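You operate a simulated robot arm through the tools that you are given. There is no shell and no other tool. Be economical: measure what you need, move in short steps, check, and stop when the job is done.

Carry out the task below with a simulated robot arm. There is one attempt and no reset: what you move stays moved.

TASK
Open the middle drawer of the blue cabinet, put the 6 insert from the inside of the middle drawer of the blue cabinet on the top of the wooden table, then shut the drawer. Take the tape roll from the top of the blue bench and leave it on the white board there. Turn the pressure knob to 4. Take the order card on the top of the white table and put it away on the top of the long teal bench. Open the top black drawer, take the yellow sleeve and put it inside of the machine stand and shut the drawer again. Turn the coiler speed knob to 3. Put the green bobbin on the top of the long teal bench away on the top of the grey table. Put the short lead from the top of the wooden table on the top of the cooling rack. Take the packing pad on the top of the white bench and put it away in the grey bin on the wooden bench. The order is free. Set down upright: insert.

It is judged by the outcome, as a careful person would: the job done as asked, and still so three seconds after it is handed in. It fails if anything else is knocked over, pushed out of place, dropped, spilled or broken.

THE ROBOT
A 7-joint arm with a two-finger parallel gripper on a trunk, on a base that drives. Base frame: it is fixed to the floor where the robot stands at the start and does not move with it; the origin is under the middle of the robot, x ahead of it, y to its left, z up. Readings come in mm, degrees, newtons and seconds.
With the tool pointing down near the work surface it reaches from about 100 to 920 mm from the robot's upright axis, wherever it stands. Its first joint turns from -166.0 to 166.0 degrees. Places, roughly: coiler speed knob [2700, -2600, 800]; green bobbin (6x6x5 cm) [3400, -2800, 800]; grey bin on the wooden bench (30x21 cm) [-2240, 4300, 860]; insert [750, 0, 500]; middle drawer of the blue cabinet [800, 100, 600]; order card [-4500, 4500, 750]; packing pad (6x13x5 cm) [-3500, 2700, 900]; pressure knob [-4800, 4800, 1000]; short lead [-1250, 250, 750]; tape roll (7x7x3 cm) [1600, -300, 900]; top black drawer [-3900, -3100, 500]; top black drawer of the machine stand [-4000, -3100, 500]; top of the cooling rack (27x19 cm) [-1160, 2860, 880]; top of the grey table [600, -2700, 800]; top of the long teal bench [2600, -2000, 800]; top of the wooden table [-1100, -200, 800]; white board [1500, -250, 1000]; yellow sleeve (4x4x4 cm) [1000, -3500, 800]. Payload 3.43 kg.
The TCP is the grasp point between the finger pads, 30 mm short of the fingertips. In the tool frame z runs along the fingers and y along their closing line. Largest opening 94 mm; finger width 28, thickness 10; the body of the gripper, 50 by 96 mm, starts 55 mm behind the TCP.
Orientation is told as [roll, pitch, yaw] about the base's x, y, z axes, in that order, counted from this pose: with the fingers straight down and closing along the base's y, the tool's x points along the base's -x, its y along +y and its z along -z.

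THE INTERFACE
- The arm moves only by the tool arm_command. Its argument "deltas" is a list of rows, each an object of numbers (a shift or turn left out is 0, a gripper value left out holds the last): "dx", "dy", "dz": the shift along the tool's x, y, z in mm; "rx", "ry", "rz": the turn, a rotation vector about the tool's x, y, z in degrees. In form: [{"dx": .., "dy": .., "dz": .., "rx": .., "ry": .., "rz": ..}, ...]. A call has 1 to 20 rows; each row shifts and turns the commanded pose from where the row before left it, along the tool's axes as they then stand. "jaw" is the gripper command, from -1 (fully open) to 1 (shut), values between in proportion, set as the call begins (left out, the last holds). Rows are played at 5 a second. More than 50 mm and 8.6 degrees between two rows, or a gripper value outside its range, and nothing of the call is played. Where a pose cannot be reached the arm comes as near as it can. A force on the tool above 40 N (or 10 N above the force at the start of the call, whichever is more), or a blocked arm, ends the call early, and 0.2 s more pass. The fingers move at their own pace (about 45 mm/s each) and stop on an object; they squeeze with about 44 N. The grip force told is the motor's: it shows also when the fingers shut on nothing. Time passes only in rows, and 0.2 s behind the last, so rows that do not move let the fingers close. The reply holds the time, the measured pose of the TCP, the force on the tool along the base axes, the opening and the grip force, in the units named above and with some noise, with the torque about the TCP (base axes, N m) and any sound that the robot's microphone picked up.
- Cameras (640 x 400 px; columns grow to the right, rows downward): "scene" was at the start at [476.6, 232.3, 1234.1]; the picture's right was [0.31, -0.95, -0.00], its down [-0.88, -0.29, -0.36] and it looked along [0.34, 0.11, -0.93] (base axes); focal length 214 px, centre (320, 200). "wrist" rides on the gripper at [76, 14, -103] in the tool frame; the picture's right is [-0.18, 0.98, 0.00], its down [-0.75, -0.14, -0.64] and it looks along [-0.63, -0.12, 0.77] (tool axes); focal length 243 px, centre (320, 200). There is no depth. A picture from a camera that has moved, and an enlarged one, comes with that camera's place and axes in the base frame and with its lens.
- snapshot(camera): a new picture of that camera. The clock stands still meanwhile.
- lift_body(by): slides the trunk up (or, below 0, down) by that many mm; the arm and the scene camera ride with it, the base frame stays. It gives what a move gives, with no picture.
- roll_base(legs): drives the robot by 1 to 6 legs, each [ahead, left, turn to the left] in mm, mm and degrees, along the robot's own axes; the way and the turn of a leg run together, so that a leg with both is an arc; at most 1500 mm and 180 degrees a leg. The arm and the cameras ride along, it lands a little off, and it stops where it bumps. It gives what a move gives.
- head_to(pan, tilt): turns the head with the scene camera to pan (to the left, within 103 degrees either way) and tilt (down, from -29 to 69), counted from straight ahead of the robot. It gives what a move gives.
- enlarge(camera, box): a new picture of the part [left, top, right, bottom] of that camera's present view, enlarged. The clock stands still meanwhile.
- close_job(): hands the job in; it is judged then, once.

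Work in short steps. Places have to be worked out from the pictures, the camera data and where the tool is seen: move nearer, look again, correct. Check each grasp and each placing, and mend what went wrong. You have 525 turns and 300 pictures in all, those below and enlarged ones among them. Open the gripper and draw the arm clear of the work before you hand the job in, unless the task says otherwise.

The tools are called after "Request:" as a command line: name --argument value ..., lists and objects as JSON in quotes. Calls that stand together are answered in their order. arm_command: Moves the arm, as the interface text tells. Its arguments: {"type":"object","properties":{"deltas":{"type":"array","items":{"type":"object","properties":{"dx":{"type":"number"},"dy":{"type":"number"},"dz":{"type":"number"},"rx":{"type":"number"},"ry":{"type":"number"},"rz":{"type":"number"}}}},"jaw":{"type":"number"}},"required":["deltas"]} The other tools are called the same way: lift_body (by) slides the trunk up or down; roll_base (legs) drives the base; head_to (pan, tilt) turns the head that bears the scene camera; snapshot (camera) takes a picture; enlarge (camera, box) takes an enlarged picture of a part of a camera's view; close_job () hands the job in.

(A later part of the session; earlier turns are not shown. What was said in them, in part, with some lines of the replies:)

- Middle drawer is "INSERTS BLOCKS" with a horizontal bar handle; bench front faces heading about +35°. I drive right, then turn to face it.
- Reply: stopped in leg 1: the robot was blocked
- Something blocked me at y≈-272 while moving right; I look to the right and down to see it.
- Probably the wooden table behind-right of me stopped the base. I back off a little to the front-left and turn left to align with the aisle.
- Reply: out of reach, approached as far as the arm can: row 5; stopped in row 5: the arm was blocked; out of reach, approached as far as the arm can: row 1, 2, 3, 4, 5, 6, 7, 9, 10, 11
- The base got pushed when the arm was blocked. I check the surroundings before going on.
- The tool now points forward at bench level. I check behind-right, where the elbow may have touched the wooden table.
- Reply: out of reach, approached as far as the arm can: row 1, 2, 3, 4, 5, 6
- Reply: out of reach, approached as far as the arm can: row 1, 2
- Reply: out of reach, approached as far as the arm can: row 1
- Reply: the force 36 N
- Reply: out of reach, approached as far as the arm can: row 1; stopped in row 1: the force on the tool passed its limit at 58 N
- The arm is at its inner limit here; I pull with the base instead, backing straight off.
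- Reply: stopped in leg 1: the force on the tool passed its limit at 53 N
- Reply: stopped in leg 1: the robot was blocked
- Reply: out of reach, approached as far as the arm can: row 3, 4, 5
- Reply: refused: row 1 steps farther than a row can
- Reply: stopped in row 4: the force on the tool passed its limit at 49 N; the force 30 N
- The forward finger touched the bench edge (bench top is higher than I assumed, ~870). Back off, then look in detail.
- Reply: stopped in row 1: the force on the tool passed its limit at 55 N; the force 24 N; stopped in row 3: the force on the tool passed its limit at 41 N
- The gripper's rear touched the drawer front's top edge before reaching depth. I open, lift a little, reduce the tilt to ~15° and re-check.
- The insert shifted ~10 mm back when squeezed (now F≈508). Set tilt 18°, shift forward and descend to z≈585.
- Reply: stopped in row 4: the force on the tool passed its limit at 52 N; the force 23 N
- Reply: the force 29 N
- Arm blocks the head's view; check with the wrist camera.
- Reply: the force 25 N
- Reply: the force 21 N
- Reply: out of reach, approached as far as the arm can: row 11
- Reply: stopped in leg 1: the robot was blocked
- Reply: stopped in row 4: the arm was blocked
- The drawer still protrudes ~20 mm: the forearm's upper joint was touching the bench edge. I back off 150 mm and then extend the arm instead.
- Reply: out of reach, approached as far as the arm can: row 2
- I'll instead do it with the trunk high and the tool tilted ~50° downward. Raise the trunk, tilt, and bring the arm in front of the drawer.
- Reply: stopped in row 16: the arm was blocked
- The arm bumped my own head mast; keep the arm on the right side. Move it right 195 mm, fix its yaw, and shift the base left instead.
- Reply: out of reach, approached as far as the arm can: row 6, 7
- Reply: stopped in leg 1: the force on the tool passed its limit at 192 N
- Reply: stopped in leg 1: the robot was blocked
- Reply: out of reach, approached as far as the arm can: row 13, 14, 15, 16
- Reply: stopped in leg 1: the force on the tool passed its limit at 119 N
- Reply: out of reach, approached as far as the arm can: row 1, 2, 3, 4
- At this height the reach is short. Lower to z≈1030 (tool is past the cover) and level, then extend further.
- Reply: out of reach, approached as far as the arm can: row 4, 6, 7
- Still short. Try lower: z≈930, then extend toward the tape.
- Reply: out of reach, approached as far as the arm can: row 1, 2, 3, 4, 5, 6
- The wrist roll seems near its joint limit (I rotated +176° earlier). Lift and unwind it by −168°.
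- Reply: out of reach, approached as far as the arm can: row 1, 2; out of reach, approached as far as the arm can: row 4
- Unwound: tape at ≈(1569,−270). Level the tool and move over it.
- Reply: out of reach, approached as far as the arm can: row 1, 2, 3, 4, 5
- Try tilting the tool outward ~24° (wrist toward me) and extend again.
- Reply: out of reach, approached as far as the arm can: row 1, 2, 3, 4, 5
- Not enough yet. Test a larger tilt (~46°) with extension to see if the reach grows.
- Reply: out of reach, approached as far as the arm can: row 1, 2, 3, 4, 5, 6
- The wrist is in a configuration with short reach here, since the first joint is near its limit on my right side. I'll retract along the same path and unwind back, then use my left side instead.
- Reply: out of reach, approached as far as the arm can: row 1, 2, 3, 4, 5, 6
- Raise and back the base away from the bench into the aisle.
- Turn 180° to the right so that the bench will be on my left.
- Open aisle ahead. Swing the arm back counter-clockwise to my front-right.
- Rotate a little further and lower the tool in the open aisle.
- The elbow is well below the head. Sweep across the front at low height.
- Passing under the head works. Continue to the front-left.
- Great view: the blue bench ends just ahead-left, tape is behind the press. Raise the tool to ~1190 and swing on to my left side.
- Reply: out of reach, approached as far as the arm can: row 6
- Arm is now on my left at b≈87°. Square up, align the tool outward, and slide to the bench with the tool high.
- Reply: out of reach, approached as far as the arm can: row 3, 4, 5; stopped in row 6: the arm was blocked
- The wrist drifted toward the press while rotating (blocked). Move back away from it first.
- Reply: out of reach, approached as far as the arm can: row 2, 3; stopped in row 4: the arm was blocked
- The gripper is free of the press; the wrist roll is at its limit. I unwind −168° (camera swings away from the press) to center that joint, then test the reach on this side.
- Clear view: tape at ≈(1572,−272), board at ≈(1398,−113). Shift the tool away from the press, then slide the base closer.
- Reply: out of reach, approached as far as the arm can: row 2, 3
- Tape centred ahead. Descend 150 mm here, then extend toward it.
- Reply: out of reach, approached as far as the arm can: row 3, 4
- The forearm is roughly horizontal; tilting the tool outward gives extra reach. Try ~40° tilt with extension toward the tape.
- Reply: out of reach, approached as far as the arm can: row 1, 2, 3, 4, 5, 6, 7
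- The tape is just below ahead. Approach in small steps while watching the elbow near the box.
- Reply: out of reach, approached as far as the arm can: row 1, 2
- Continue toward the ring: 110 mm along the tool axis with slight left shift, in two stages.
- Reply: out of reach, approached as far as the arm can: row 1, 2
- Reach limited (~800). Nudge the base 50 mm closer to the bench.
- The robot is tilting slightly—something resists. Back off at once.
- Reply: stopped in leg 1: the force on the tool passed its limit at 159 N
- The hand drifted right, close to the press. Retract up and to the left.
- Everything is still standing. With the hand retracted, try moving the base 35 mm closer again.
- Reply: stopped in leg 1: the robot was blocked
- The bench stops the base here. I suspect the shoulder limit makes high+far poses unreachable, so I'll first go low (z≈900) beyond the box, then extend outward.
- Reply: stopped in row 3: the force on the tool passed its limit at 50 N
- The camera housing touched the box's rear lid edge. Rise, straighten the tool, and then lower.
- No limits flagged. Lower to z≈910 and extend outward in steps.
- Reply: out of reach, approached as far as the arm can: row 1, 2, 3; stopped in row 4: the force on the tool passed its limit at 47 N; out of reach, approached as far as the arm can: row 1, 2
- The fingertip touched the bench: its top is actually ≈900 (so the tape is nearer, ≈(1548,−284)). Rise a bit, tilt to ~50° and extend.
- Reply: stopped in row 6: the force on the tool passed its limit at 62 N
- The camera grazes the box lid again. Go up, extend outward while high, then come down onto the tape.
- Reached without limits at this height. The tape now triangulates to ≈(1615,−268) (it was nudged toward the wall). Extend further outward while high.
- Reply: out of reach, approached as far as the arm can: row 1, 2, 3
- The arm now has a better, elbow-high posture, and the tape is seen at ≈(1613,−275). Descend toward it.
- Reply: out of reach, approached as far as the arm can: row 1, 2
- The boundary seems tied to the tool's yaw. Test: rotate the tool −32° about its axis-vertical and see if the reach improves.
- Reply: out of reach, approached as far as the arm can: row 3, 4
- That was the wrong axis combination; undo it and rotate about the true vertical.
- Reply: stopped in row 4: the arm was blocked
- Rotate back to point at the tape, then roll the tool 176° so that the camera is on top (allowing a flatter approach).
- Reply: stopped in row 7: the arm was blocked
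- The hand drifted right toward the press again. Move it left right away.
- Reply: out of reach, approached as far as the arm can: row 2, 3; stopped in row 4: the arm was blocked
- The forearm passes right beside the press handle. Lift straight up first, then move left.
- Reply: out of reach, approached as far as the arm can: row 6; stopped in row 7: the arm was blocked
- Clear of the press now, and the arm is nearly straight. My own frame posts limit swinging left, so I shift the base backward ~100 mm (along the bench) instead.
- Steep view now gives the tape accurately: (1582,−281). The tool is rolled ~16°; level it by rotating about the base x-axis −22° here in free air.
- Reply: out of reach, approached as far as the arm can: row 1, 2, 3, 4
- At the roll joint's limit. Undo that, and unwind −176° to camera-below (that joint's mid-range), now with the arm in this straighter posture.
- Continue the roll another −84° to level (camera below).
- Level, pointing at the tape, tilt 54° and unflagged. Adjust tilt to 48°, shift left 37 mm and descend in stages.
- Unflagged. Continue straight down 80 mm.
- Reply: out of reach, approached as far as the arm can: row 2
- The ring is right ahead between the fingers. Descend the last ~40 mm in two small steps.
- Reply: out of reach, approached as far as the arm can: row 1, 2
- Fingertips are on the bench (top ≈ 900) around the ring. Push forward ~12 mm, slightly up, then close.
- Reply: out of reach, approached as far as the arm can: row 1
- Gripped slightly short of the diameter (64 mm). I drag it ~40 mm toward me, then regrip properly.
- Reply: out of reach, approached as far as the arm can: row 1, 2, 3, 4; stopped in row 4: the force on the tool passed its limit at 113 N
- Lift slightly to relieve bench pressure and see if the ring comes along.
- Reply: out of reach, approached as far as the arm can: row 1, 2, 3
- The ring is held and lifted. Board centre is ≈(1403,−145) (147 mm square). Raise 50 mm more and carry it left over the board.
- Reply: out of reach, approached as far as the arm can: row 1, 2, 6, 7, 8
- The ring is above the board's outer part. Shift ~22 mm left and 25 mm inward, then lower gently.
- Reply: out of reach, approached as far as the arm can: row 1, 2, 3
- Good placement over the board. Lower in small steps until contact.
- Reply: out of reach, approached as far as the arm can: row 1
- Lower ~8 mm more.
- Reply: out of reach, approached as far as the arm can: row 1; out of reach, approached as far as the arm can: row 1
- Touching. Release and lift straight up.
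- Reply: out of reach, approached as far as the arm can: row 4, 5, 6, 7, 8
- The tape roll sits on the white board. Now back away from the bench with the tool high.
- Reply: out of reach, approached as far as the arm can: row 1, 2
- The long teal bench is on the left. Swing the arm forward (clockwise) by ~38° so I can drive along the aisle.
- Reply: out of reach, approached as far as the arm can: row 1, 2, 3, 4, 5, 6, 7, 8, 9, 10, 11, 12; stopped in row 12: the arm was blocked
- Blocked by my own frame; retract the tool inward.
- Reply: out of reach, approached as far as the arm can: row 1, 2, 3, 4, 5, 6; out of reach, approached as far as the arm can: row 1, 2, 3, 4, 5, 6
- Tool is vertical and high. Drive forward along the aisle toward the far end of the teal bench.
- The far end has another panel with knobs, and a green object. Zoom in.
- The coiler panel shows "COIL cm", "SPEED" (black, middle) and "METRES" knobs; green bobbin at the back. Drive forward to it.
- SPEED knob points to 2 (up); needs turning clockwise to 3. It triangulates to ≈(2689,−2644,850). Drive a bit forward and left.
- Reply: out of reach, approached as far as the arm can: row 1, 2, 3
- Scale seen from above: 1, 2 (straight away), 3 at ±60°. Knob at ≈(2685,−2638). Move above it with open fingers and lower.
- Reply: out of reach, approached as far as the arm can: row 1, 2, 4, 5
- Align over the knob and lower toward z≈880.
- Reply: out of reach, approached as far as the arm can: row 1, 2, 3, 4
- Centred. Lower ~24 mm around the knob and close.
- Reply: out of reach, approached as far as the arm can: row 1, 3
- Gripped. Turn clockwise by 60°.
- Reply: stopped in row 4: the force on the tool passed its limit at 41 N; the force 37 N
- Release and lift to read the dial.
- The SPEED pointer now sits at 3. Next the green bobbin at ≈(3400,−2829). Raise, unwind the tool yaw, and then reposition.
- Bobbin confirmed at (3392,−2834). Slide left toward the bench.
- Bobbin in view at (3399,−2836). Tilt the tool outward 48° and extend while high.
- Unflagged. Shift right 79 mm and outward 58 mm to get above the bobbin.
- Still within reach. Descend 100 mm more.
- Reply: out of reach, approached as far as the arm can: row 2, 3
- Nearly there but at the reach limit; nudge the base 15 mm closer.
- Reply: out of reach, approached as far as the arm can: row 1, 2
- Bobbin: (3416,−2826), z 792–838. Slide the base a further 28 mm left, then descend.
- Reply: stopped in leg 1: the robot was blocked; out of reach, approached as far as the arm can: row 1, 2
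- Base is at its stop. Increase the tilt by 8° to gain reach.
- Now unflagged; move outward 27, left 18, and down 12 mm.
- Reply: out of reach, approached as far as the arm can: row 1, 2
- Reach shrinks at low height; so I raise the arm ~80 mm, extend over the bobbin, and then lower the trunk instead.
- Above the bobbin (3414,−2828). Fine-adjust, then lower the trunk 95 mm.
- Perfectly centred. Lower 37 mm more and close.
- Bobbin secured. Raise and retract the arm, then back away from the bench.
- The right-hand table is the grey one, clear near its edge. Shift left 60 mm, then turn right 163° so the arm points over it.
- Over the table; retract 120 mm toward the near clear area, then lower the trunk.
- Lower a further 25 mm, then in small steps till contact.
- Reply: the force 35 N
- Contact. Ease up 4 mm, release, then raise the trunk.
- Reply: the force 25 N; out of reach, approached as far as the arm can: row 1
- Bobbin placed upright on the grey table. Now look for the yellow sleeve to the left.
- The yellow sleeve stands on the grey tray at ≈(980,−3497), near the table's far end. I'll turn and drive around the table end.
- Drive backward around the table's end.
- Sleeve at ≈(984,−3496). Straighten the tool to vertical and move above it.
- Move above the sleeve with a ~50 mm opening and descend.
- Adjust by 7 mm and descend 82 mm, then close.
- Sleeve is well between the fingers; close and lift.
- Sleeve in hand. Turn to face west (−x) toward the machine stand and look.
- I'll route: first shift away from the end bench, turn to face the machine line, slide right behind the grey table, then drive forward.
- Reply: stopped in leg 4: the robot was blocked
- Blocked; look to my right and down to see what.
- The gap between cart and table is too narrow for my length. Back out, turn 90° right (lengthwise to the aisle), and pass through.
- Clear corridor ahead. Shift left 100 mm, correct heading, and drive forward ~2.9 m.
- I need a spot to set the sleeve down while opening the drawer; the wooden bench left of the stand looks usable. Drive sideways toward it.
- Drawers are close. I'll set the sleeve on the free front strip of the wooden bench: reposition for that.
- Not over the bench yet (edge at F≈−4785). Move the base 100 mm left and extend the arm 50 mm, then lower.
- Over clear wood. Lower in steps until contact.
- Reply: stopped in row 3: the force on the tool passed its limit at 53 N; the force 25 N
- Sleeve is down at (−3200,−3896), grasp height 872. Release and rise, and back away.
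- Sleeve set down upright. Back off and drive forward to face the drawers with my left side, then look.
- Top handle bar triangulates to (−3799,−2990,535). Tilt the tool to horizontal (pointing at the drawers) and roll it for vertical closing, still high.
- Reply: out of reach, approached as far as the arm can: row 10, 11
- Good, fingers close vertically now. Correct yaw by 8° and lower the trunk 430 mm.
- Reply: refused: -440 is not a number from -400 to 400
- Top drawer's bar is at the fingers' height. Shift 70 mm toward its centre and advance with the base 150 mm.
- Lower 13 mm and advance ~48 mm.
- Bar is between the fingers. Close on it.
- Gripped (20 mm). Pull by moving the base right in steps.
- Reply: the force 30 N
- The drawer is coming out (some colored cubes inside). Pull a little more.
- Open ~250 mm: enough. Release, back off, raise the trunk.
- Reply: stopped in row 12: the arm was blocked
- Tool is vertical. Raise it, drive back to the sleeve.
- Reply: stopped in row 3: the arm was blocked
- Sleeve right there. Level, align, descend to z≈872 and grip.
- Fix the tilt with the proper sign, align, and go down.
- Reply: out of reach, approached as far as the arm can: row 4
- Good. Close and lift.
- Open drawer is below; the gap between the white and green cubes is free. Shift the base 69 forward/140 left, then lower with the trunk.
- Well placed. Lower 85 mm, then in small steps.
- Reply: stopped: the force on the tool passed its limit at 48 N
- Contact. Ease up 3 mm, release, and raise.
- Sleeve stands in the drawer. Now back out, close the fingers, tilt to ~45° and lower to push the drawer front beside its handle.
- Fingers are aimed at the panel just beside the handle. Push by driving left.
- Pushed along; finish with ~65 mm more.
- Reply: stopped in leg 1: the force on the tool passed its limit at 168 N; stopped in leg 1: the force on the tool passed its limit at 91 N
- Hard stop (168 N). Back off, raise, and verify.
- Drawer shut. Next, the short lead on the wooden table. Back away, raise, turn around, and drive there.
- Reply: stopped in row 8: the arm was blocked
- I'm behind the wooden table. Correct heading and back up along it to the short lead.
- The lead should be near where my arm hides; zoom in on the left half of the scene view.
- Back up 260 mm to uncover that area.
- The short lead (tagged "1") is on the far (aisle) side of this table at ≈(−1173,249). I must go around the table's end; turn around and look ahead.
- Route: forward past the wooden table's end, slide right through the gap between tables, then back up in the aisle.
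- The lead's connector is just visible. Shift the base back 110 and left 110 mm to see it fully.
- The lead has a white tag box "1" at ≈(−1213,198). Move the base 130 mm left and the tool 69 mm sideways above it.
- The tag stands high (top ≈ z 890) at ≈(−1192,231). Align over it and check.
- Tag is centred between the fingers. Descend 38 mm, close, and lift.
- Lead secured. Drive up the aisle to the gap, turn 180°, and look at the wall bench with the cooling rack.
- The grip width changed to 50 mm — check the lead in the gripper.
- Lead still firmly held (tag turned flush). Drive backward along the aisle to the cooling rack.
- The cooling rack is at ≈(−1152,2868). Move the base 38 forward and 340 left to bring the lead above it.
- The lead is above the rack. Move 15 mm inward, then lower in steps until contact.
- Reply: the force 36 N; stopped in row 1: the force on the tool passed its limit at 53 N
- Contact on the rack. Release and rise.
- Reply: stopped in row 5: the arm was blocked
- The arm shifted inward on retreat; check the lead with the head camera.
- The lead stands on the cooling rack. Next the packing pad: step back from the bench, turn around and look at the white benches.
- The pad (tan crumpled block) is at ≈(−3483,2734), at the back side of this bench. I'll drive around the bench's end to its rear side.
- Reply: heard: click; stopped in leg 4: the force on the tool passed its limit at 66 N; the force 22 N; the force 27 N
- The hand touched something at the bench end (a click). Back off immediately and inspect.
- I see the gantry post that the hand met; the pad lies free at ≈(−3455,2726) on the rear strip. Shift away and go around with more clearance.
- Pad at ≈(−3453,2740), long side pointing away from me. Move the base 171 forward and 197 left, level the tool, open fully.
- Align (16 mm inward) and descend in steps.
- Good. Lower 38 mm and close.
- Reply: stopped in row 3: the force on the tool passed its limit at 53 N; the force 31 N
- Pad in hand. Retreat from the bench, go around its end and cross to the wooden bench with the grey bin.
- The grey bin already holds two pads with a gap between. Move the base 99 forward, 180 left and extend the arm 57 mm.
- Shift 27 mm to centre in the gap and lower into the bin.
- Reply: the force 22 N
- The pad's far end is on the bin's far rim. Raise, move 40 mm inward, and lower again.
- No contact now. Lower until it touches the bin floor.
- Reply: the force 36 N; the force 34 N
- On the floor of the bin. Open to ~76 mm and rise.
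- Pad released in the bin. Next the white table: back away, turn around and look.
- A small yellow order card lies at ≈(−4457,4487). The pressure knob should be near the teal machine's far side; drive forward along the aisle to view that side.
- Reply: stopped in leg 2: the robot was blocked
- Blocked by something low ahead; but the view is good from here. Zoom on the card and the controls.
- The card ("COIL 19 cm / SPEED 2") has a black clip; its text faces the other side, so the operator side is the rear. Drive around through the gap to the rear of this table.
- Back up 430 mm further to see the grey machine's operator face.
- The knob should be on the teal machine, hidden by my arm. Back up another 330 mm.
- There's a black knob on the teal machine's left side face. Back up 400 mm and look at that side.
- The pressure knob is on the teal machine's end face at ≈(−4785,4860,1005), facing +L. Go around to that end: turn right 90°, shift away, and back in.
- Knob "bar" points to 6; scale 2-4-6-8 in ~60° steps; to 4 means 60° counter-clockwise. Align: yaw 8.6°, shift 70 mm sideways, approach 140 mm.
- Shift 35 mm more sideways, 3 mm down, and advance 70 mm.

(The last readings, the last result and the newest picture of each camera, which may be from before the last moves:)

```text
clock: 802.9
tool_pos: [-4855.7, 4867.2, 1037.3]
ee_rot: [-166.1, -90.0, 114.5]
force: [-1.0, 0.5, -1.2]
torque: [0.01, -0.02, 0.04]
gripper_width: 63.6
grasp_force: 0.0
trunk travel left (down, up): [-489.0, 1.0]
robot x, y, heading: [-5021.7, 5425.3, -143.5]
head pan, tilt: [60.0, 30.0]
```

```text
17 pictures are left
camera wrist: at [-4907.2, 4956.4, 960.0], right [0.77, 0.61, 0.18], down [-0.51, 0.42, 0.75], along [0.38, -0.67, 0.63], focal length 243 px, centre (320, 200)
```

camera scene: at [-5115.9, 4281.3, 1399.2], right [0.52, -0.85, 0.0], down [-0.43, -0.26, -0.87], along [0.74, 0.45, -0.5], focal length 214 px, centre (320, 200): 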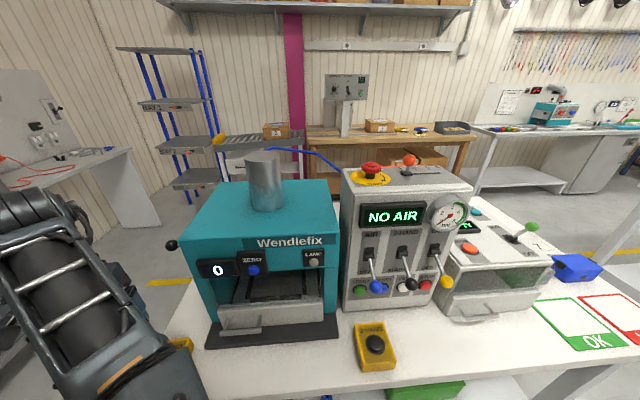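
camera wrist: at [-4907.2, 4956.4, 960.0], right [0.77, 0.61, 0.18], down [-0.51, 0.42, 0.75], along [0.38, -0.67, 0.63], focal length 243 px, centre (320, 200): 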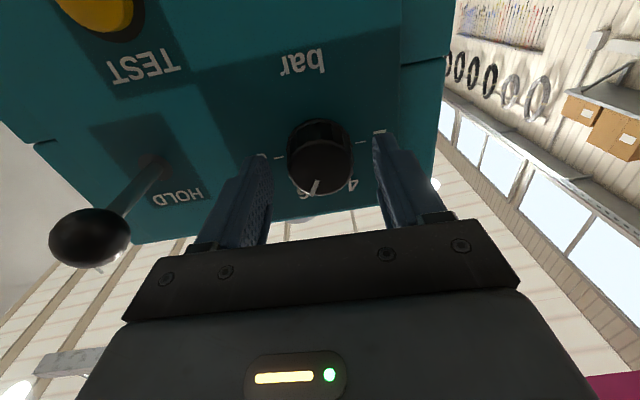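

Aligned. Advance 24 mm and close on the knob.

Request:
roll_base --legs '[[0, 25, 0]]'

Request:
arm_command --deltas '[{}, {}, {}, {}]' --jaw 1

Request:
snapshot --camera "wrist"

```text
clock: 803.7
tool_pos: [-4844.9, 4854.0, 1036.4]
ee_rot: [17.5, -89.9, -69.3]
force: [-7.2, 7.1, 1.2]
torque: [-0.12, -0.02, -0.49]
gripper_width: 64.3
grasp_force: 0.4
trunk travel left (down, up): [-489.0, 1.0]
robot x, y, heading: [-5010.8, 5410.3, -144.1]
head pan, tilt: [60.0, 30.0]
stopped in leg 1: the force on the tool passed its limit at 116 N (the readings are from after the stop); the commanded pose is now the measured one
```

```text
clock: 804.7
tool_pos: [-4845.9, 4852.7, 1036.6]
ee_rot: [14.4, -89.9, -66.1]
force: [-14.3, 0.1, -1.2]
torque: [-0.03, -0.09, -0.93]
gripper_width: 41.1
grasp_force: 45.3
trunk travel left (down, up): [-489.0, 1.0]
robot x, y, heading: [-5014.0, 5409.6, -143.9]
head pan, tilt: [60.0, 30.0]
```

```text
16 pictures are left
camera wrist: at [-4897.0, 4942.5, 959.6], right [0.77, 0.61, 0.18], down [-0.51, 0.42, 0.76], along [0.38, -0.68, 0.63], focal length 243 px, centre (320, 200)
```

wrist: 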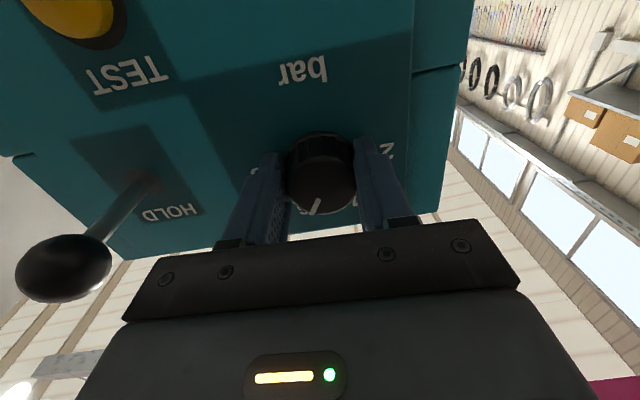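

Gripped. Rotate −60° (counter-clockwise as seen facing it).

Request:
arm_command --deltas '[{"dz": -1.5}, {"rz": -7.5}, {"rz": -7.5}, {"rz": -7.5}, {"rz": -7.5}]'

Request:
arm_command --deltas '[{"rz": -7.5}, {"rz": -7.5}, {"rz": -7.5}, {"rz": -7.5}, {}]'

```text
clock: 805.9
tool_pos: [-4847.8, 4851.6, 1036.9]
ee_rot: [-89.8, -59.8, 37.9]
force: [-7.1, -30.2, 4.0]
torque: [0.53, 0.25, -1.11]
gripper_width: 41.0
grasp_force: 44.5
trunk travel left (down, up): [-489.0, 1.0]
robot x, y, heading: [-5009.6, 5411.3, -143.9]
head pan, tilt: [60.0, 30.0]
```

```text
clock: 807.1
tool_pos: [-4847.8, 4851.1, 1038.4]
ee_rot: [-90.1, -29.9, 38.1]
force: [-20.5, -27.2, 22.8]
torque: [-0.32, -0.4, -1.27]
gripper_width: 41.2
grasp_force: 45.6
trunk travel left (down, up): [-489.0, 1.0]
robot x, y, heading: [-5010.4, 5408.6, -143.9]
head pan, tilt: [60.0, 30.0]
```

Rotated 60°. Release, back off and read the dial.

Request:
arm_command --deltas '[{}, {}, {}]' --jaw -0.4

Request:
roll_base --legs '[[0, -130, 0]]'

Request:
enlarge --camera "wrist" --box '[160, 0, 480, 200]'

```text
clock: 807.9
tool_pos: [-4846.9, 4853.5, 1035.0]
ee_rot: [-89.9, -30.0, 38.3]
force: [0.1, 0.5, -0.4]
torque: [0.02, 0.0, 0.03]
gripper_width: 65.7
grasp_force: 0.0
trunk travel left (down, up): [-489.0, 1.0]
robot x, y, heading: [-5014.3, 5409.3, -143.7]
head pan, tilt: [60.0, 30.0]
```

```text
clock: 809.2
tool_pos: [-4922.2, 4960.7, 1035.9]
ee_rot: [-89.9, -30.0, 38.4]
force: [0.4, 0.4, -0.1]
torque: [0.0, 0.0, 0.03]
gripper_width: 65.7
grasp_force: 0.0
trunk travel left (down, up): [-489.0, 1.0]
robot x, y, heading: [-5088.3, 5515.8, -143.8]
head pan, tilt: [60.0, 30.0]
```

```text
2.00 times, centred on (320, 100) of wrist
camera zoom: at [-5030.9, 5005.2, 985.4], right [0.51, 0.41, -0.76], down [0.06, 0.86, 0.5], along [0.86, -0.3, 0.42], focal length 485 px, centre (320, 400)
```

zoom: 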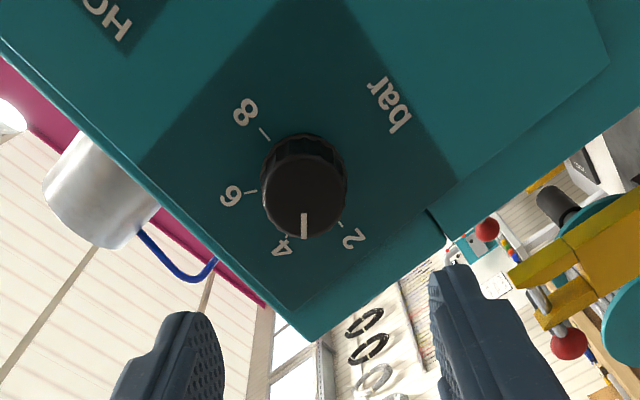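

Zoom further to measure the pointer relative to the "4" tick.

Request:
enlarge --camera "wrist" --box '[260, 40, 360, 140]'

```text
4.00 times, centred on (310, 90) of wrist
camera zoom: at [-5030.9, 5005.2, 985.4], right [0.51, 0.41, -0.76], down [0.06, 0.86, 0.5], along [0.86, -0.3, 0.42], focal length 970 px, centre (360, 640)
```

zoom: 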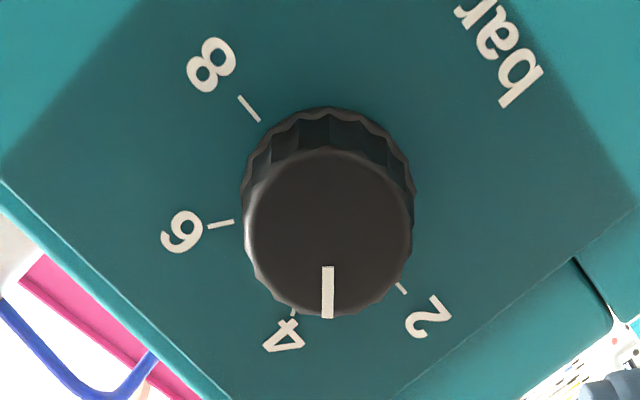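

The pointer is ~14° past "4" toward "2". Re-grip and turn back +14°.

Request:
roll_base --legs '[[0, 124, 0]]'

Request:
arm_command --deltas '[{}, {}, {}, {}, {"dz": -1}, {"rz": 7}, {"rz": 7}, {}]' --jaw 1

Request:
arm_command --deltas '[{}, {}, {}]' --jaw -0.4

Request:
roll_base --legs '[[0, -130, 0]]'

Request:
enlarge --camera "wrist" --box '[240, 20, 380, 160]'

```text
clock: 810.5
tool_pos: [-4847.8, 4862.7, 1036.3]
ee_rot: [-90.0, -29.9, 38.5]
force: [-0.1, -0.9, 0.1]
torque: [0.01, -0.02, 0.01]
gripper_width: 65.8
grasp_force: 0.2
trunk travel left (down, up): [-489.0, 1.0]
robot x, y, heading: [-5016.5, 5413.8, -143.7]
head pan, tilt: [60.0, 30.0]
```

```text
clock: 811.7
tool_pos: [-4850.5, 4860.4, 1040.6]
ee_rot: [-90.5, -29.9, 38.8]
force: [0.2, 1.2, 3.9]
torque: [0.27, 0.16, -0.73]
gripper_width: 40.2
grasp_force: 44.8
trunk travel left (down, up): [-489.0, 1.0]
robot x, y, heading: [-5018.1, 5412.0, -143.7]
head pan, tilt: [60.0, 30.0]
stopped in row 5: the force on the tool passed its limit at 43 N (the readings are from after the stop); the commanded pose is now the measured one
```

```text
clock: 812.5
tool_pos: [-4849.1, 4860.3, 1039.2]
ee_rot: [-90.3, -30.0, 38.6]
force: [0.6, 0.1, -0.2]
torque: [-0.01, -0.01, -0.01]
gripper_width: 65.7
grasp_force: 0.1
trunk travel left (down, up): [-489.0, 1.0]
robot x, y, heading: [-5016.7, 5414.5, -143.6]
head pan, tilt: [60.0, 30.0]
```

```text
clock: 813.8
tool_pos: [-4925.5, 4964.5, 1040.7]
ee_rot: [-90.4, -29.9, 38.6]
force: [0.2, -0.3, 0.5]
torque: [0.02, -0.02, 0.0]
gripper_width: 65.6
grasp_force: 0.1
trunk travel left (down, up): [-489.0, 1.0]
robot x, y, heading: [-5095.1, 5517.0, -143.6]
head pan, tilt: [60.0, 30.0]
```

```text
2.86 times, centred on (310, 90) of wrist
camera zoom: at [-5034.1, 5006.9, 988.7], right [0.51, 0.4, -0.76], down [0.06, 0.87, 0.49], along [0.86, -0.3, 0.42], focal length 693 px, centre (349, 514)
```

zoom: 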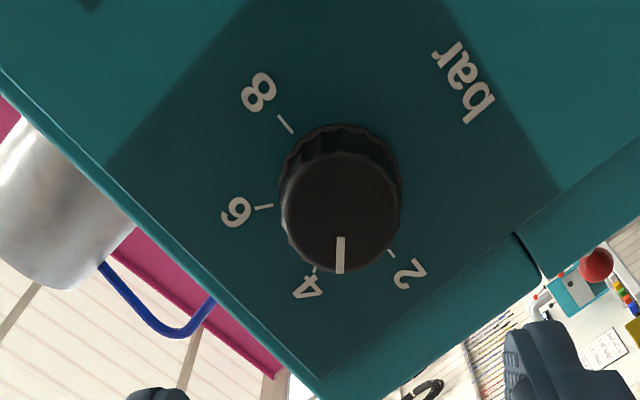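

The close tripped the force stop before turning. Redo: approach, close, then rotate in separate calls.

Request:
roll_base --legs '[[0, 126, 0]]'

Request:
arm_command --deltas '[{}, {}, {}, {}]' --jaw 1

Request:
arm_command --deltas '[{"rz": 5}, {"rz": 5}, {"rz": 4}, {}]'

```text
clock: 815.0
tool_pos: [-4849.2, 4861.3, 1040.7]
ee_rot: [-90.5, -29.9, 38.7]
force: [-0.9, -0.3, -0.9]
torque: [-0.02, 0.02, -0.02]
gripper_width: 66.0
grasp_force: 0.0
trunk travel left (down, up): [-489.0, 1.0]
robot x, y, heading: [-5017.8, 5413.8, -143.5]
head pan, tilt: [60.0, 30.0]
```

```text
clock: 816.0
tool_pos: [-4850.0, 4860.5, 1041.4]
ee_rot: [-90.6, -29.9, 38.6]
force: [-1.0, -2.3, 3.5]
torque: [-0.11, -0.05, -0.03]
gripper_width: 40.1
grasp_force: 45.4
trunk travel left (down, up): [-489.0, 1.0]
robot x, y, heading: [-5016.9, 5416.2, -143.7]
head pan, tilt: [60.0, 30.0]
```

```text
clock: 817.0
tool_pos: [-4849.4, 4860.3, 1041.1]
ee_rot: [-90.5, -44.0, 38.9]
force: [-16.3, 8.8, 6.1]
torque: [-0.47, -0.31, -0.02]
gripper_width: 40.0
grasp_force: 44.5
trunk travel left (down, up): [-489.0, 1.0]
robot x, y, heading: [-5019.4, 5415.7, -143.4]
head pan, tilt: [60.0, 30.0]
```

Request:
arm_command --deltas '[{}, {}, {}]' --jaw -0.4

Request:
roll_base --legs '[[0, -140, 0]]'

Request:
enlarge --camera "wrist" --box '[240, 20, 380, 160]'

```text
clock: 817.8
tool_pos: [-4849.4, 4860.0, 1041.1]
ee_rot: [-90.5, -43.8, 38.7]
force: [-0.2, -0.4, 0.8]
torque: [0.02, 0.01, 0.04]
gripper_width: 65.8
grasp_force: 0.0
trunk travel left (down, up): [-489.0, 1.0]
robot x, y, heading: [-5017.6, 5414.0, -143.5]
head pan, tilt: [60.0, 30.0]
```

```text
clock: 819.2
tool_pos: [-4934.9, 4976.2, 1041.7]
ee_rot: [-90.6, -44.0, 38.8]
force: [-0.4, 0.7, -0.6]
torque: [-0.02, -0.04, -0.02]
gripper_width: 65.7
grasp_force: 0.0
trunk travel left (down, up): [-489.0, 1.0]
robot x, y, heading: [-5104.6, 5528.8, -143.7]
head pan, tilt: [60.0, 30.0]
```

```text
2.86 times, centred on (310, 90) of wrist
camera zoom: at [-5032.1, 5027.7, 976.5], right [0.64, 0.5, -0.58], down [-0.05, 0.78, 0.62], along [0.77, -0.37, 0.53], focal length 693 px, centre (349, 514)
```

zoom: 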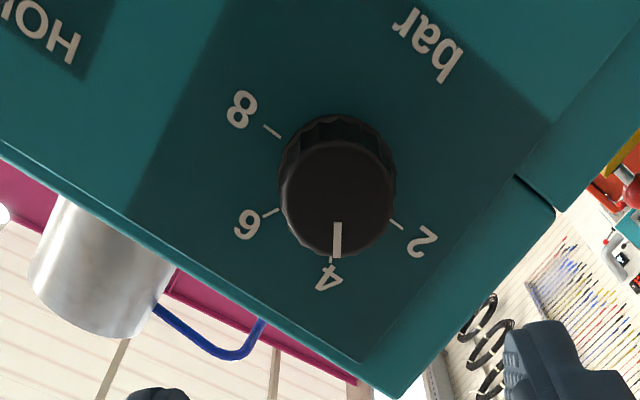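

Improved, but by my measurement it is still ~11° short of the "4" tick. One more correction of +11°.

Request:
roll_base --legs '[[0, 138, 0]]'

Request:
arm_command --deltas '[{}, {}, {}, {}]' --jaw 1

Request:
arm_command --deltas '[{"rz": 4}, {"rz": 4}, {"rz": 3}, {}]'

Request:
arm_command --deltas '[{}, {}, {}]' --jaw -0.4

Request:
roll_base --legs '[[0, -145, 0]]'

Request:
enlarge --camera "wrist" --box '[250, 20, 380, 130]'

```text
clock: 820.5
tool_pos: [-4844.7, 4860.9, 1040.7]
ee_rot: [-90.6, -43.9, 39.2]
force: [0.2, 0.1, -0.6]
torque: [0.05, 0.01, 0.0]
gripper_width: 65.6
grasp_force: 0.0
trunk travel left (down, up): [-489.0, 1.0]
robot x, y, heading: [-5013.7, 5415.7, -143.3]
head pan, tilt: [60.0, 30.0]
```

```text
clock: 821.5
tool_pos: [-4846.1, 4859.7, 1041.7]
ee_rot: [-90.8, -43.9, 39.3]
force: [-9.6, -9.8, 20.0]
torque: [-0.26, -0.07, -0.91]
gripper_width: 40.1
grasp_force: 45.4
trunk travel left (down, up): [-489.0, 1.0]
robot x, y, heading: [-5015.5, 5415.2, -143.2]
head pan, tilt: [60.0, 30.0]
```

```text
clock: 822.4
tool_pos: [-4848.7, 4859.9, 1044.8]
ee_rot: [-91.3, -55.0, 39.8]
force: [0.0, 0.9, 4.8]
torque: [0.43, 0.3, -0.99]
gripper_width: 40.2
grasp_force: 44.8
trunk travel left (down, up): [-489.0, 1.0]
robot x, y, heading: [-5013.4, 5416.1, -143.2]
head pan, tilt: [60.0, 30.0]
stopped in row 4: the force on the tool passed its limit at 41 N (the readings are from after the stop); the commanded pose is now the measured one
```

```text
clock: 823.2
tool_pos: [-4848.2, 4859.1, 1044.3]
ee_rot: [-91.2, -54.9, 39.6]
force: [0.8, 0.7, 1.0]
torque: [-0.03, -0.02, 0.01]
gripper_width: 66.1
grasp_force: 0.1
trunk travel left (down, up): [-489.0, 1.0]
robot x, y, heading: [-5018.1, 5415.5, -143.1]
head pan, tilt: [60.0, 30.0]
```

```text
clock: 824.5
tool_pos: [-4932.9, 4973.8, 1042.8]
ee_rot: [-91.2, -54.8, 39.8]
force: [-0.5, 0.2, 0.1]
torque: [-0.01, -0.01, -0.01]
gripper_width: 65.9
grasp_force: 0.0
trunk travel left (down, up): [-489.0, 1.0]
robot x, y, heading: [-5099.9, 5529.1, -143.1]
head pan, tilt: [60.0, 30.0]
```

```text
3.64 times, centred on (315, 75) of wrist
camera zoom: at [-5018.9, 5033.2, 971.2], right [0.71, 0.57, -0.41], down [-0.16, 0.71, 0.69], along [0.68, -0.43, 0.59], focal length 882 px, centre (338, 654)
```

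zoom: 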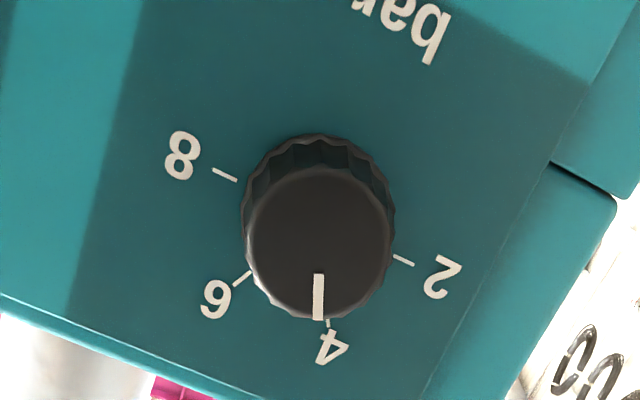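

Re-evaluating all three readings, the ideal is ~8° back from here (now slightly past "4" toward "6"). Correct by −8°.

Request:
roll_base --legs '[[0, 142, 0]]'

Request:
arm_command --deltas '[{}, {}, {}, {}]' --jaw 1

Request:
arm_command --deltas '[{"rz": -4}, {"rz": -4}, {}]'

Request:
arm_command --deltas '[{}, {}, {}]' --jaw -0.4

Request:
roll_base --legs '[[0, -145, 0]]'

Request:
enlarge --camera "wrist" --box '[250, 20, 380, 130]'

```text
clock: 825.9
tool_pos: [-4845.2, 4861.6, 1044.2]
ee_rot: [-91.3, -54.8, 39.9]
force: [0.4, 0.7, 0.2]
torque: [0.01, -0.02, 0.02]
gripper_width: 65.7
grasp_force: 0.1
trunk travel left (down, up): [-489.0, 1.0]
robot x, y, heading: [-5017.4, 5414.9, -142.9]
head pan, tilt: [60.0, 30.0]
```

```text
clock: 826.9
tool_pos: [-4847.7, 4860.4, 1045.8]
ee_rot: [-91.6, -54.8, 40.0]
force: [-12.7, -8.6, 15.5]
torque: [-0.01, 0.15, -1.04]
gripper_width: 40.4
grasp_force: 44.7
trunk travel left (down, up): [-489.0, 1.0]
robot x, y, heading: [-5020.8, 5418.2, -142.9]
head pan, tilt: [60.0, 30.0]
```

```text
clock: 827.7
tool_pos: [-4846.1, 4861.6, 1044.2]
ee_rot: [-91.1, -46.8, 39.7]
force: [-2.7, -26.7, 18.6]
torque: [-0.29, -0.01, -0.76]
gripper_width: 40.3
grasp_force: 44.7
trunk travel left (down, up): [-489.0, 1.0]
robot x, y, heading: [-5015.1, 5416.1, -142.9]
head pan, tilt: [60.0, 30.0]
```

```text
clock: 828.5
tool_pos: [-4844.0, 4862.8, 1043.1]
ee_rot: [-91.0, -46.8, 39.7]
force: [-0.3, -0.9, 0.3]
torque: [0.0, 0.02, -0.01]
gripper_width: 65.9
grasp_force: 0.1
trunk travel left (down, up): [-489.0, 1.0]
robot x, y, heading: [-5014.2, 5415.2, -142.9]
head pan, tilt: [60.0, 30.0]
```

```text
clock: 829.8
tool_pos: [-4930.7, 4975.8, 1043.7]
ee_rot: [-91.0, -46.9, 39.7]
force: [0.1, 0.3, 0.3]
torque: [-0.01, -0.01, -0.02]
gripper_width: 65.9
grasp_force: 0.1
trunk travel left (down, up): [-489.0, 1.0]
robot x, y, heading: [-5102.4, 5529.9, -143.1]
head pan, tilt: [60.0, 30.0]
```

```text
3.64 times, centred on (315, 75) of wrist
camera zoom: at [-5026.2, 5029.0, 976.8], right [0.66, 0.52, -0.54], down [-0.09, 0.76, 0.64], along [0.75, -0.38, 0.55], focal length 882 px, centre (338, 654)
```

zoom: 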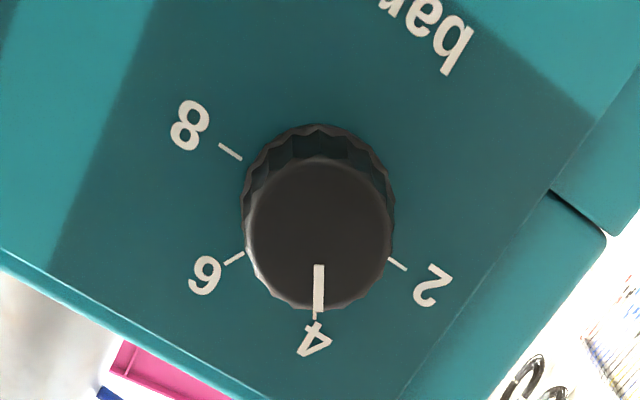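

The pressure knob is at 4. Now the order card: straighten the tool and drive around to the front of this table.

Request:
arm_command --deltas '[{"rz": 7.8}, {"rz": 7.8}, {"rz": 7.8}, {"rz": 7.8}, {"rz": 7.8}, {"rz": 7.8}, {"ry": 8}, {"ry": 8}, {"ry": 8}, {"ry": 8}, {"ry": 8}, {"ry": 8}, {}]'

Request:
roll_base --legs '[[-700, 0, 0], [0, 0, -45], [0, 0, -46], [-1250, 0, 0]]'

Request:
snapshot --camera "wrist"

```text
clock: 832.6
tool_pos: [-4931.8, 4974.6, 1044.6]
ee_rot: [5.0, -42.5, -54.6]
force: [0.5, -0.1, -0.6]
torque: [0.03, -0.01, -0.01]
gripper_width: 66.0
grasp_force: 0.0
trunk travel left (down, up): [-489.0, 1.0]
robot x, y, heading: [-5105.6, 5530.0, -143.1]
head pan, tilt: [60.0, 30.0]
```

```text
clock: 846.6
tool_pos: [-4333.4, 4790.4, 1044.9]
ee_rot: [5.0, -42.6, -143.6]
force: [0.3, -0.4, 0.6]
torque: [-0.02, -0.01, 0.02]
gripper_width: 65.9
grasp_force: 0.0
trunk travel left (down, up): [-489.0, 1.0]
robot x, y, heading: [-3787.9, 4969.4, 128.1]
head pan, tilt: [60.0, 30.0]
```

```text
9 pictures are left
camera wrist: at [-4227.2, 4862.4, 1068.1], right [0.52, -0.83, 0.19], down [-0.22, 0.08, 0.97], along [-0.83, -0.55, -0.14], focal length 243 px, centre (320, 200)
```

wrist: 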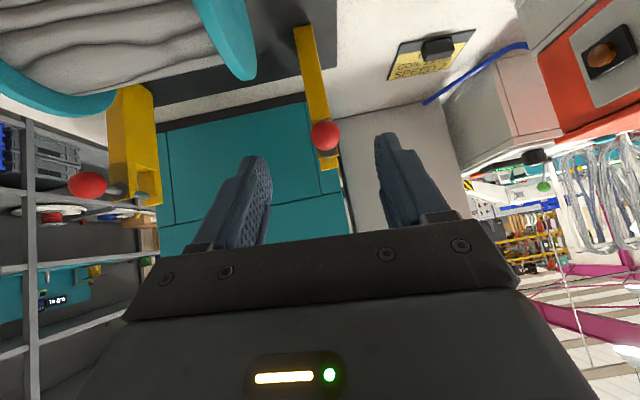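

The card with its black clip is in view at ≈(−4424,4453). Reposition the base (back 215, left 190) and open the gripper.

Request:
roll_base --legs '[[0, 0, -2.3], [-200, 180, 0]]'

Request:
arm_command --deltas '[{"rx": 5}, {}, {}]' --jaw -0.7

Request:
snapshot --camera "wrist"

```text
clock: 848.9
tool_pos: [-4369.3, 4543.7, 1044.1]
ee_rot: [5.0, -42.6, -145.7]
force: [-1.0, -0.1, -0.1]
torque: [-0.04, 0.03, -0.01]
gripper_width: 65.9
grasp_force: 0.0
trunk travel left (down, up): [-489.0, 1.0]
robot x, y, heading: [-3808.4, 4703.8, 125.9]
head pan, tilt: [60.0, 30.0]
```

```text
clock: 849.6
tool_pos: [-4369.4, 4543.9, 1044.1]
ee_rot: [0.0, -42.6, -145.7]
force: [-0.2, 0.3, 1.0]
torque: [-0.05, 0.02, -0.01]
gripper_width: 80.0
grasp_force: 0.0
trunk travel left (down, up): [-489.0, 1.0]
robot x, y, heading: [-3809.1, 4705.1, 126.2]
head pan, tilt: [60.0, 30.0]
```

```text
8 pictures are left
camera wrist: at [-4256.1, 4603.4, 1067.8], right [0.44, -0.89, 0.12], down [-0.18, 0.05, 0.98], along [-0.88, -0.46, -0.14], focal length 243 px, centre (320, 200)
```

wrist: 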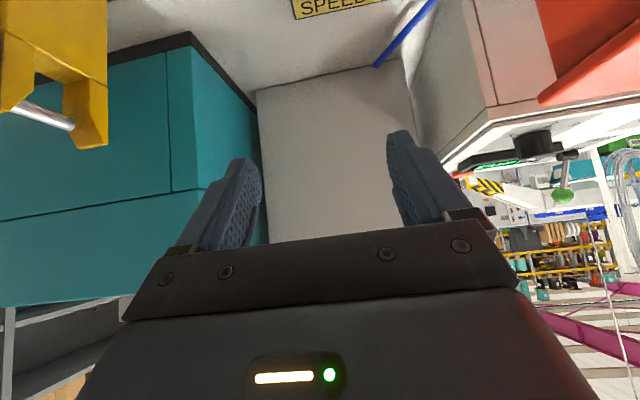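

Card's position is clear: clip at F≈−1058, L≈6187. Shift 42 mm sideways and descend 150 mm along with 40 mm outward.

Request:
arm_command --deltas '[{"dy": 21, "dx": 14, "dz": 27}, {"dy": 21, "dx": 14, "dz": 27}, {"dx": 22, "dz": 42}, {"dx": 22, "dz": 41}, {}]'

Request:
snapshot --camera "wrist"

```text
clock: 850.9
tool_pos: [-4378.0, 4484.2, 893.4]
ee_rot: [0.0, -42.6, -145.7]
force: [-0.1, -0.6, 0.4]
torque: [-0.03, 0.02, 0.0]
gripper_width: 79.9
grasp_force: 0.0
trunk travel left (down, up): [-489.0, 1.0]
robot x, y, heading: [-3813.5, 4701.3, 126.0]
head pan, tilt: [60.0, 30.0]
```

```text
7 pictures are left
camera wrist: at [-4265.7, 4544.9, 916.5], right [0.44, -0.89, 0.13], down [-0.18, 0.05, 0.98], along [-0.88, -0.46, -0.14], focal length 243 px, centre (320, 200)
```

wrist: 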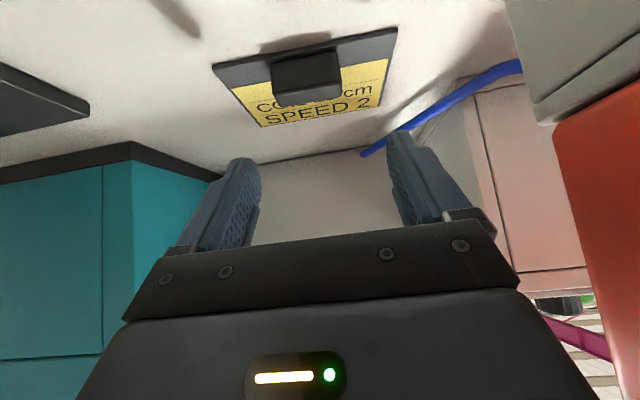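

The black clip (≈48 mm wide, 30 mm tall) stands on the card, well aligned. Descend the last stretch and close on it.

Request:
arm_command --deltas '[{"dx": 8, "dz": 20}, {"dx": 8, "dz": 20}, {"dx": 6, "dz": 17}, {}]'

Request:
arm_command --deltas '[{}, {}, {}, {}]' --jaw 1

Request:
snapshot --camera "wrist"

```text
clock: 851.9
tool_pos: [-4395.3, 4472.3, 836.7]
ee_rot: [0.0, -42.7, -145.6]
force: [0.3, 0.4, -0.3]
torque: [0.01, 0.0, 0.0]
gripper_width: 79.8
grasp_force: 0.0
trunk travel left (down, up): [-489.0, 1.0]
robot x, y, heading: [-3811.3, 4705.7, 125.9]
head pan, tilt: [60.0, 30.0]
```

```text
clock: 852.9
tool_pos: [-4396.5, 4473.1, 836.1]
ee_rot: [0.0, -42.6, -145.6]
force: [-0.5, -0.4, 0.5]
torque: [-0.01, 0.04, -0.01]
gripper_width: 48.0
grasp_force: 44.0
trunk travel left (down, up): [-489.0, 1.0]
robot x, y, heading: [-3813.7, 4702.6, 126.2]
head pan, tilt: [60.0, 30.0]
```

```text
6 pictures are left
camera wrist: at [-4283.0, 4531.8, 859.8], right [0.44, -0.89, 0.12], down [-0.18, 0.05, 0.98], along [-0.88, -0.46, -0.14], focal length 243 px, centre (320, 200)
```

wrist: 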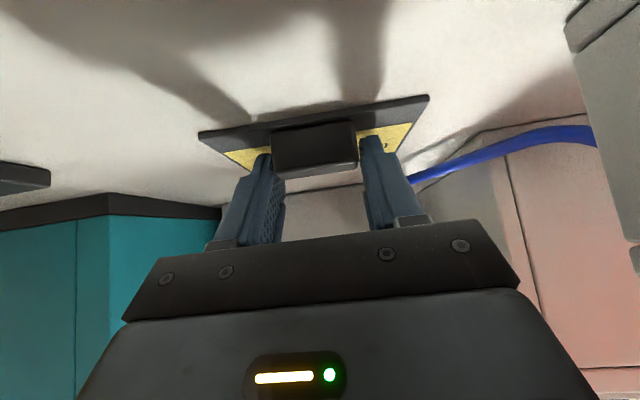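

Clip gripped (48 mm). Lift the card straight up and retreat.

Request:
arm_command --deltas '[{"dx": -10, "dz": -11}, {"dx": -27, "dz": -29}, {"dx": -27, "dz": -29}, {"dx": -27, "dz": -29}, {"dx": -27, "dz": -29}, {"dx": -27, "dz": -29}, {"dx": -20, "dz": -22}, {}]'

Request:
roll_base --legs '[[0, -200, 0], [-930, 0, 0], [0, 0, 90], [0, 0, 90]]'

Request:
snapshot --camera "wrist"

```text
clock: 854.6
tool_pos: [-4399.6, 4475.3, 1079.8]
ee_rot: [0.0, -42.6, -145.6]
force: [1.2, -0.1, -0.8]
torque: [0.03, -0.04, 0.04]
gripper_width: 48.2
grasp_force: 44.0
trunk travel left (down, up): [-489.0, 1.0]
robot x, y, heading: [-3809.5, 4706.2, 126.1]
head pan, tilt: [60.0, 30.0]
```

```text
clock: 868.6
tool_pos: [-2513.8, 4303.3, 1078.1]
ee_rot: [-0.1, -42.7, 37.2]
force: [0.6, 0.3, -0.2]
torque: [-0.05, 0.02, -0.01]
gripper_width: 45.6
grasp_force: 43.8
trunk travel left (down, up): [-489.0, 1.0]
robot x, y, heading: [-3089.0, 4041.6, -51.2]
head pan, tilt: [60.0, 30.0]
```

```text
5 pictures are left
camera wrist: at [-2620.9, 4239.3, 1102.1], right [-0.49, 0.86, 0.12], down [0.18, -0.04, 0.98], along [0.85, 0.5, -0.14], focal length 243 px, centre (320, 200)
```

wrist: 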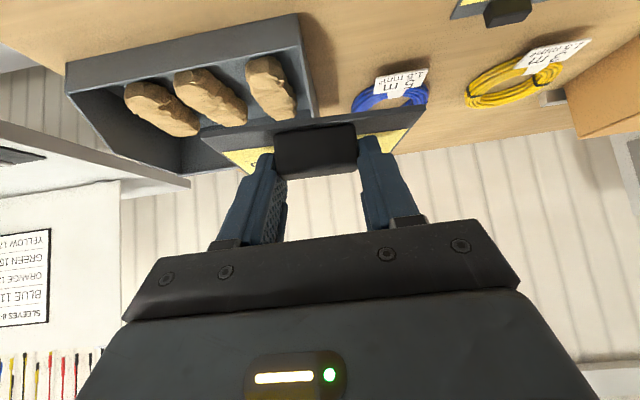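

Card held; the bin below shows all three pads. Correct heading and drive down the aisle toward the long teal bench.

Request:
roll_base --legs '[[0, 0, -3.0], [1450, 0, 0], [1450, 0, 0]]'

```text
clock: 883.1
tool_pos: [-792.0, 1923.1, 1078.3]
ee_rot: [0.0, -42.6, 35.4]
force: [-0.1, -0.1, -1.4]
torque: [0.0, 0.03, 0.01]
gripper_width: 45.4
grasp_force: 44.5
trunk travel left (down, up): [-489.0, 1.0]
robot x, y, heading: [-1375.9, 1688.3, -53.1]
head pan, tilt: [60.0, 30.0]
```

Request:
roll_base --legs '[[0, 0, -2.0], [1450, 0, 0], [0, 0, 0.8], [1400, 0, 0]]'

```text
clock: 897.6
tool_pos: [848.8, -435.2, 1079.4]
ee_rot: [-0.1, -42.6, 33.0]
force: [0.2, -0.1, -0.9]
torque: [-0.02, 0.01, -0.01]
gripper_width: 44.0
grasp_force: 44.3
trunk travel left (down, up): [-489.0, 1.0]
robot x, y, heading: [255.6, -650.7, -55.3]
head pan, tilt: [60.0, 30.0]
```

Request:
roll_base --legs '[[0, 0, 1.1], [940, 0, 0]]'

Request:
head_to --pan 75 --tilt 40

Request:
snapshot --camera "scene"

```text
clock: 902.8
tool_pos: [1396.5, -1174.4, 1077.1]
ee_rot: [0.1, -42.6, 35.0]
force: [0.7, 0.5, -0.9]
torque: [-0.02, 0.0, 0.03]
gripper_width: 43.9
grasp_force: 43.7
trunk travel left (down, up): [-489.0, 1.0]
robot x, y, heading: [815.1, -1409.8, -53.2]
head pan, tilt: [60.0, 30.0]
```

```text
clock: 903.6
tool_pos: [1397.9, -1176.1, 1079.1]
ee_rot: [0.0, -42.6, 35.1]
force: [-0.6, -0.4, -1.3]
torque: [-0.03, 0.05, -0.01]
gripper_width: 43.9
grasp_force: 43.6
trunk travel left (down, up): [-489.0, 1.0]
robot x, y, heading: [814.6, -1409.3, -53.3]
head pan, tilt: [75.0, 40.0]
```

```text
4 pictures are left
camera scene: at [1317.1, -1589.4, 1383.9], right [0.37, -0.93, 0.0], down [-0.6, -0.24, -0.77], along [0.71, 0.28, -0.64], focal length 214 px, centre (320, 200)
```

scene: 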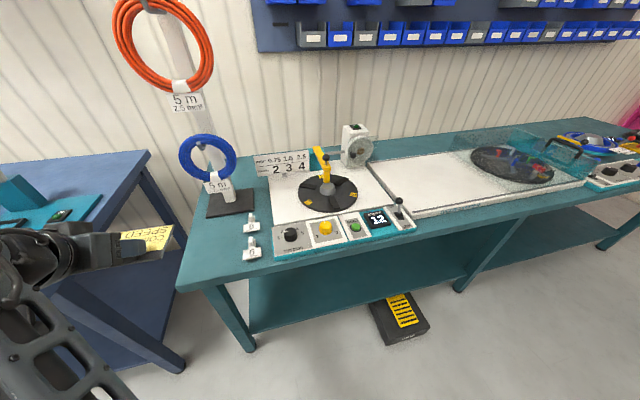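

The free corner area of the teal bench is at ≈(1579,−1102). Move forward 40 and left 171, then lower the card with the trunk.

Request:
roll_base --legs '[[40, 171, -0.8]]'

Request:
lift_body --by -225

Request:
snapshot --camera "scene"

```text
clock: 905.1
tool_pos: [1560.1, -1110.1, 1078.1]
ee_rot: [0.0, -42.6, 34.7]
force: [1.0, -0.3, -0.8]
torque: [0.0, -0.02, 0.0]
gripper_width: 44.0
grasp_force: 44.4
trunk travel left (down, up): [-489.0, 1.0]
robot x, y, heading: [971.3, -1341.9, -53.9]
head pan, tilt: [75.0, 40.0]
```

```text
clock: 907.5
tool_pos: [1558.2, -1108.9, 853.9]
ee_rot: [0.0, -42.6, 34.6]
force: [-0.5, -0.1, -0.5]
torque: [-0.02, 0.05, 0.0]
gripper_width: 44.2
grasp_force: 43.4
trunk travel left (down, up): [-264.0, 226.0]
robot x, y, heading: [974.6, -1340.1, -53.7]
head pan, tilt: [75.0, 40.0]
```

```text
3 pictures are left
camera scene: at [1476.7, -1523.4, 1158.9], right [0.36, -0.93, 0.0], down [-0.6, -0.23, -0.77], along [0.71, 0.28, -0.64], focal length 214 px, centre (320, 200)
```

scene: 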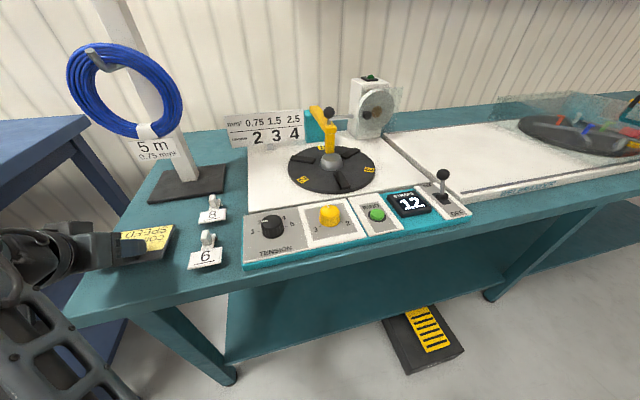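

Good location. Lower the last ~25 mm in small steps.

Request:
lift_body --by -18

Request:
lift_body --by -6

Request:
lift_body --by -5

```text
clock: 908.1
tool_pos: [1560.6, -1109.2, 837.6]
ee_rot: [0.0, -42.9, 34.7]
force: [-0.4, 1.2, 6.6]
torque: [0.43, -0.47, 0.01]
gripper_width: 44.2
grasp_force: 44.0
trunk travel left (down, up): [-246.0, 244.0]
robot x, y, heading: [972.6, -1342.3, -53.8]
head pan, tilt: [75.0, 40.0]
```

```text
clock: 908.6
tool_pos: [1559.7, -1109.6, 835.9]
ee_rot: [0.3, -43.4, 34.6]
force: [-0.2, 1.3, 7.8]
torque: [-0.02, 0.03, -0.05]
gripper_width: 44.2
grasp_force: 44.0
trunk travel left (down, up): [-241.0, 249.0]
robot x, y, heading: [971.0, -1342.3, -53.9]
head pan, tilt: [75.0, 40.0]
stopped: the force on the tool passed its limit at 44 N (the readings are from after the stop); the commanded pose is now the measured one
```

```text
clock: 909.1
tool_pos: [1562.4, -1109.2, 837.0]
ee_rot: [0.3, -44.0, 34.7]
force: [0.1, 1.1, 8.4]
torque: [-0.05, 0.0, 0.01]
gripper_width: 43.9
grasp_force: 43.9
trunk travel left (down, up): [-236.0, 254.0]
robot x, y, heading: [975.5, -1343.4, -53.6]
head pan, tilt: [75.0, 40.0]
stopped: the force on the tool passed its limit at 41 N (the readings are from after the stop); the commanded pose is now the measured one
```

Card is down on the bench. Ease up, release, raise, and check.

Request:
lift_body --by 4

Request:
arm_command --deltas '[{}, {}, {}, {}]' --jaw -0.7

Request:
lift_body --by 240

Request:
roll_base --legs '[[0, -250, 0]]'

Request:
snapshot --camera "scene"

```text
clock: 909.6
tool_pos: [1560.9, -1107.3, 838.9]
ee_rot: [0.4, -43.8, 34.6]
force: [0.0, -0.7, -1.5]
torque: [-0.02, 0.04, 0.0]
gripper_width: 43.8
grasp_force: 44.4
trunk travel left (down, up): [-240.0, 250.0]
robot x, y, heading: [972.8, -1342.0, -53.6]
head pan, tilt: [75.0, 40.0]
```

```text
clock: 910.6
tool_pos: [1561.2, -1109.8, 839.5]
ee_rot: [0.3, -43.9, 34.6]
force: [-0.1, 0.5, -0.2]
torque: [-0.05, 0.04, -0.01]
gripper_width: 79.7
grasp_force: 0.1
trunk travel left (down, up): [-240.0, 250.0]
robot x, y, heading: [972.6, -1337.0, -53.5]
head pan, tilt: [75.0, 40.0]
```

```text
clock: 913.1
tool_pos: [1560.9, -1108.6, 1079.1]
ee_rot: [0.3, -43.8, 34.6]
force: [0.7, -0.1, -0.6]
torque: [-0.01, -0.01, -0.01]
gripper_width: 79.8
grasp_force: 0.0
trunk travel left (down, up): [-480.0, 10.0]
robot x, y, heading: [967.6, -1342.9, -53.8]
head pan, tilt: [75.0, 40.0]
```

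```text
clock: 915.0
tool_pos: [1360.4, -1260.3, 1079.5]
ee_rot: [0.3, -43.8, 34.2]
force: [-0.1, 0.7, 0.8]
torque: [0.01, 0.0, 0.0]
gripper_width: 80.1
grasp_force: 0.0
trunk travel left (down, up): [-480.0, 10.0]
robot x, y, heading: [765.4, -1490.4, -54.0]
head pan, tilt: [75.0, 40.0]
```

```text
2 pictures are left
camera scene: at [1272.8, -1674.2, 1375.2], right [0.36, -0.93, 0.0], down [-0.6, -0.23, -0.77], along [0.72, 0.27, -0.64], focal length 214 px, centre (320, 200)
```

scene: 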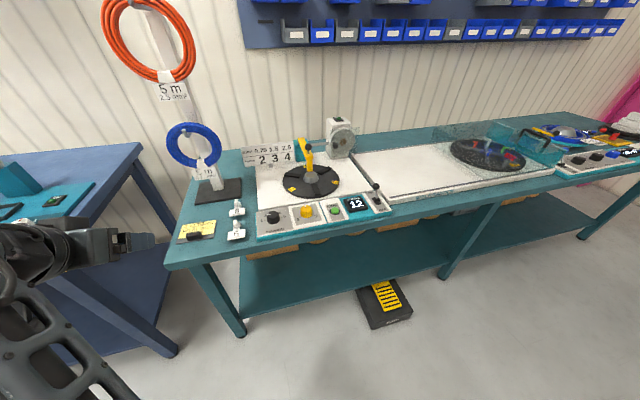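

The order card lies flat on the long teal bench. All tasks are done, the gripper is open and clear. Handing in.

Request:
close_job

```text
The job is handed in.
```

All nine tasks are done and the job is handed in. Three things to know:
- During the tape task the fingers bumped the transparent box cover at 119 N, and the box still looked in place.
- My hand pressed something at the test-bench end (66 N, with a click) near the gantry post and display panel. Everything there still looked in place, but I did not check whether a button or counter changed.
- The tape roll was nudged about 40 mm before I gripped it, and it now sits on the white board.
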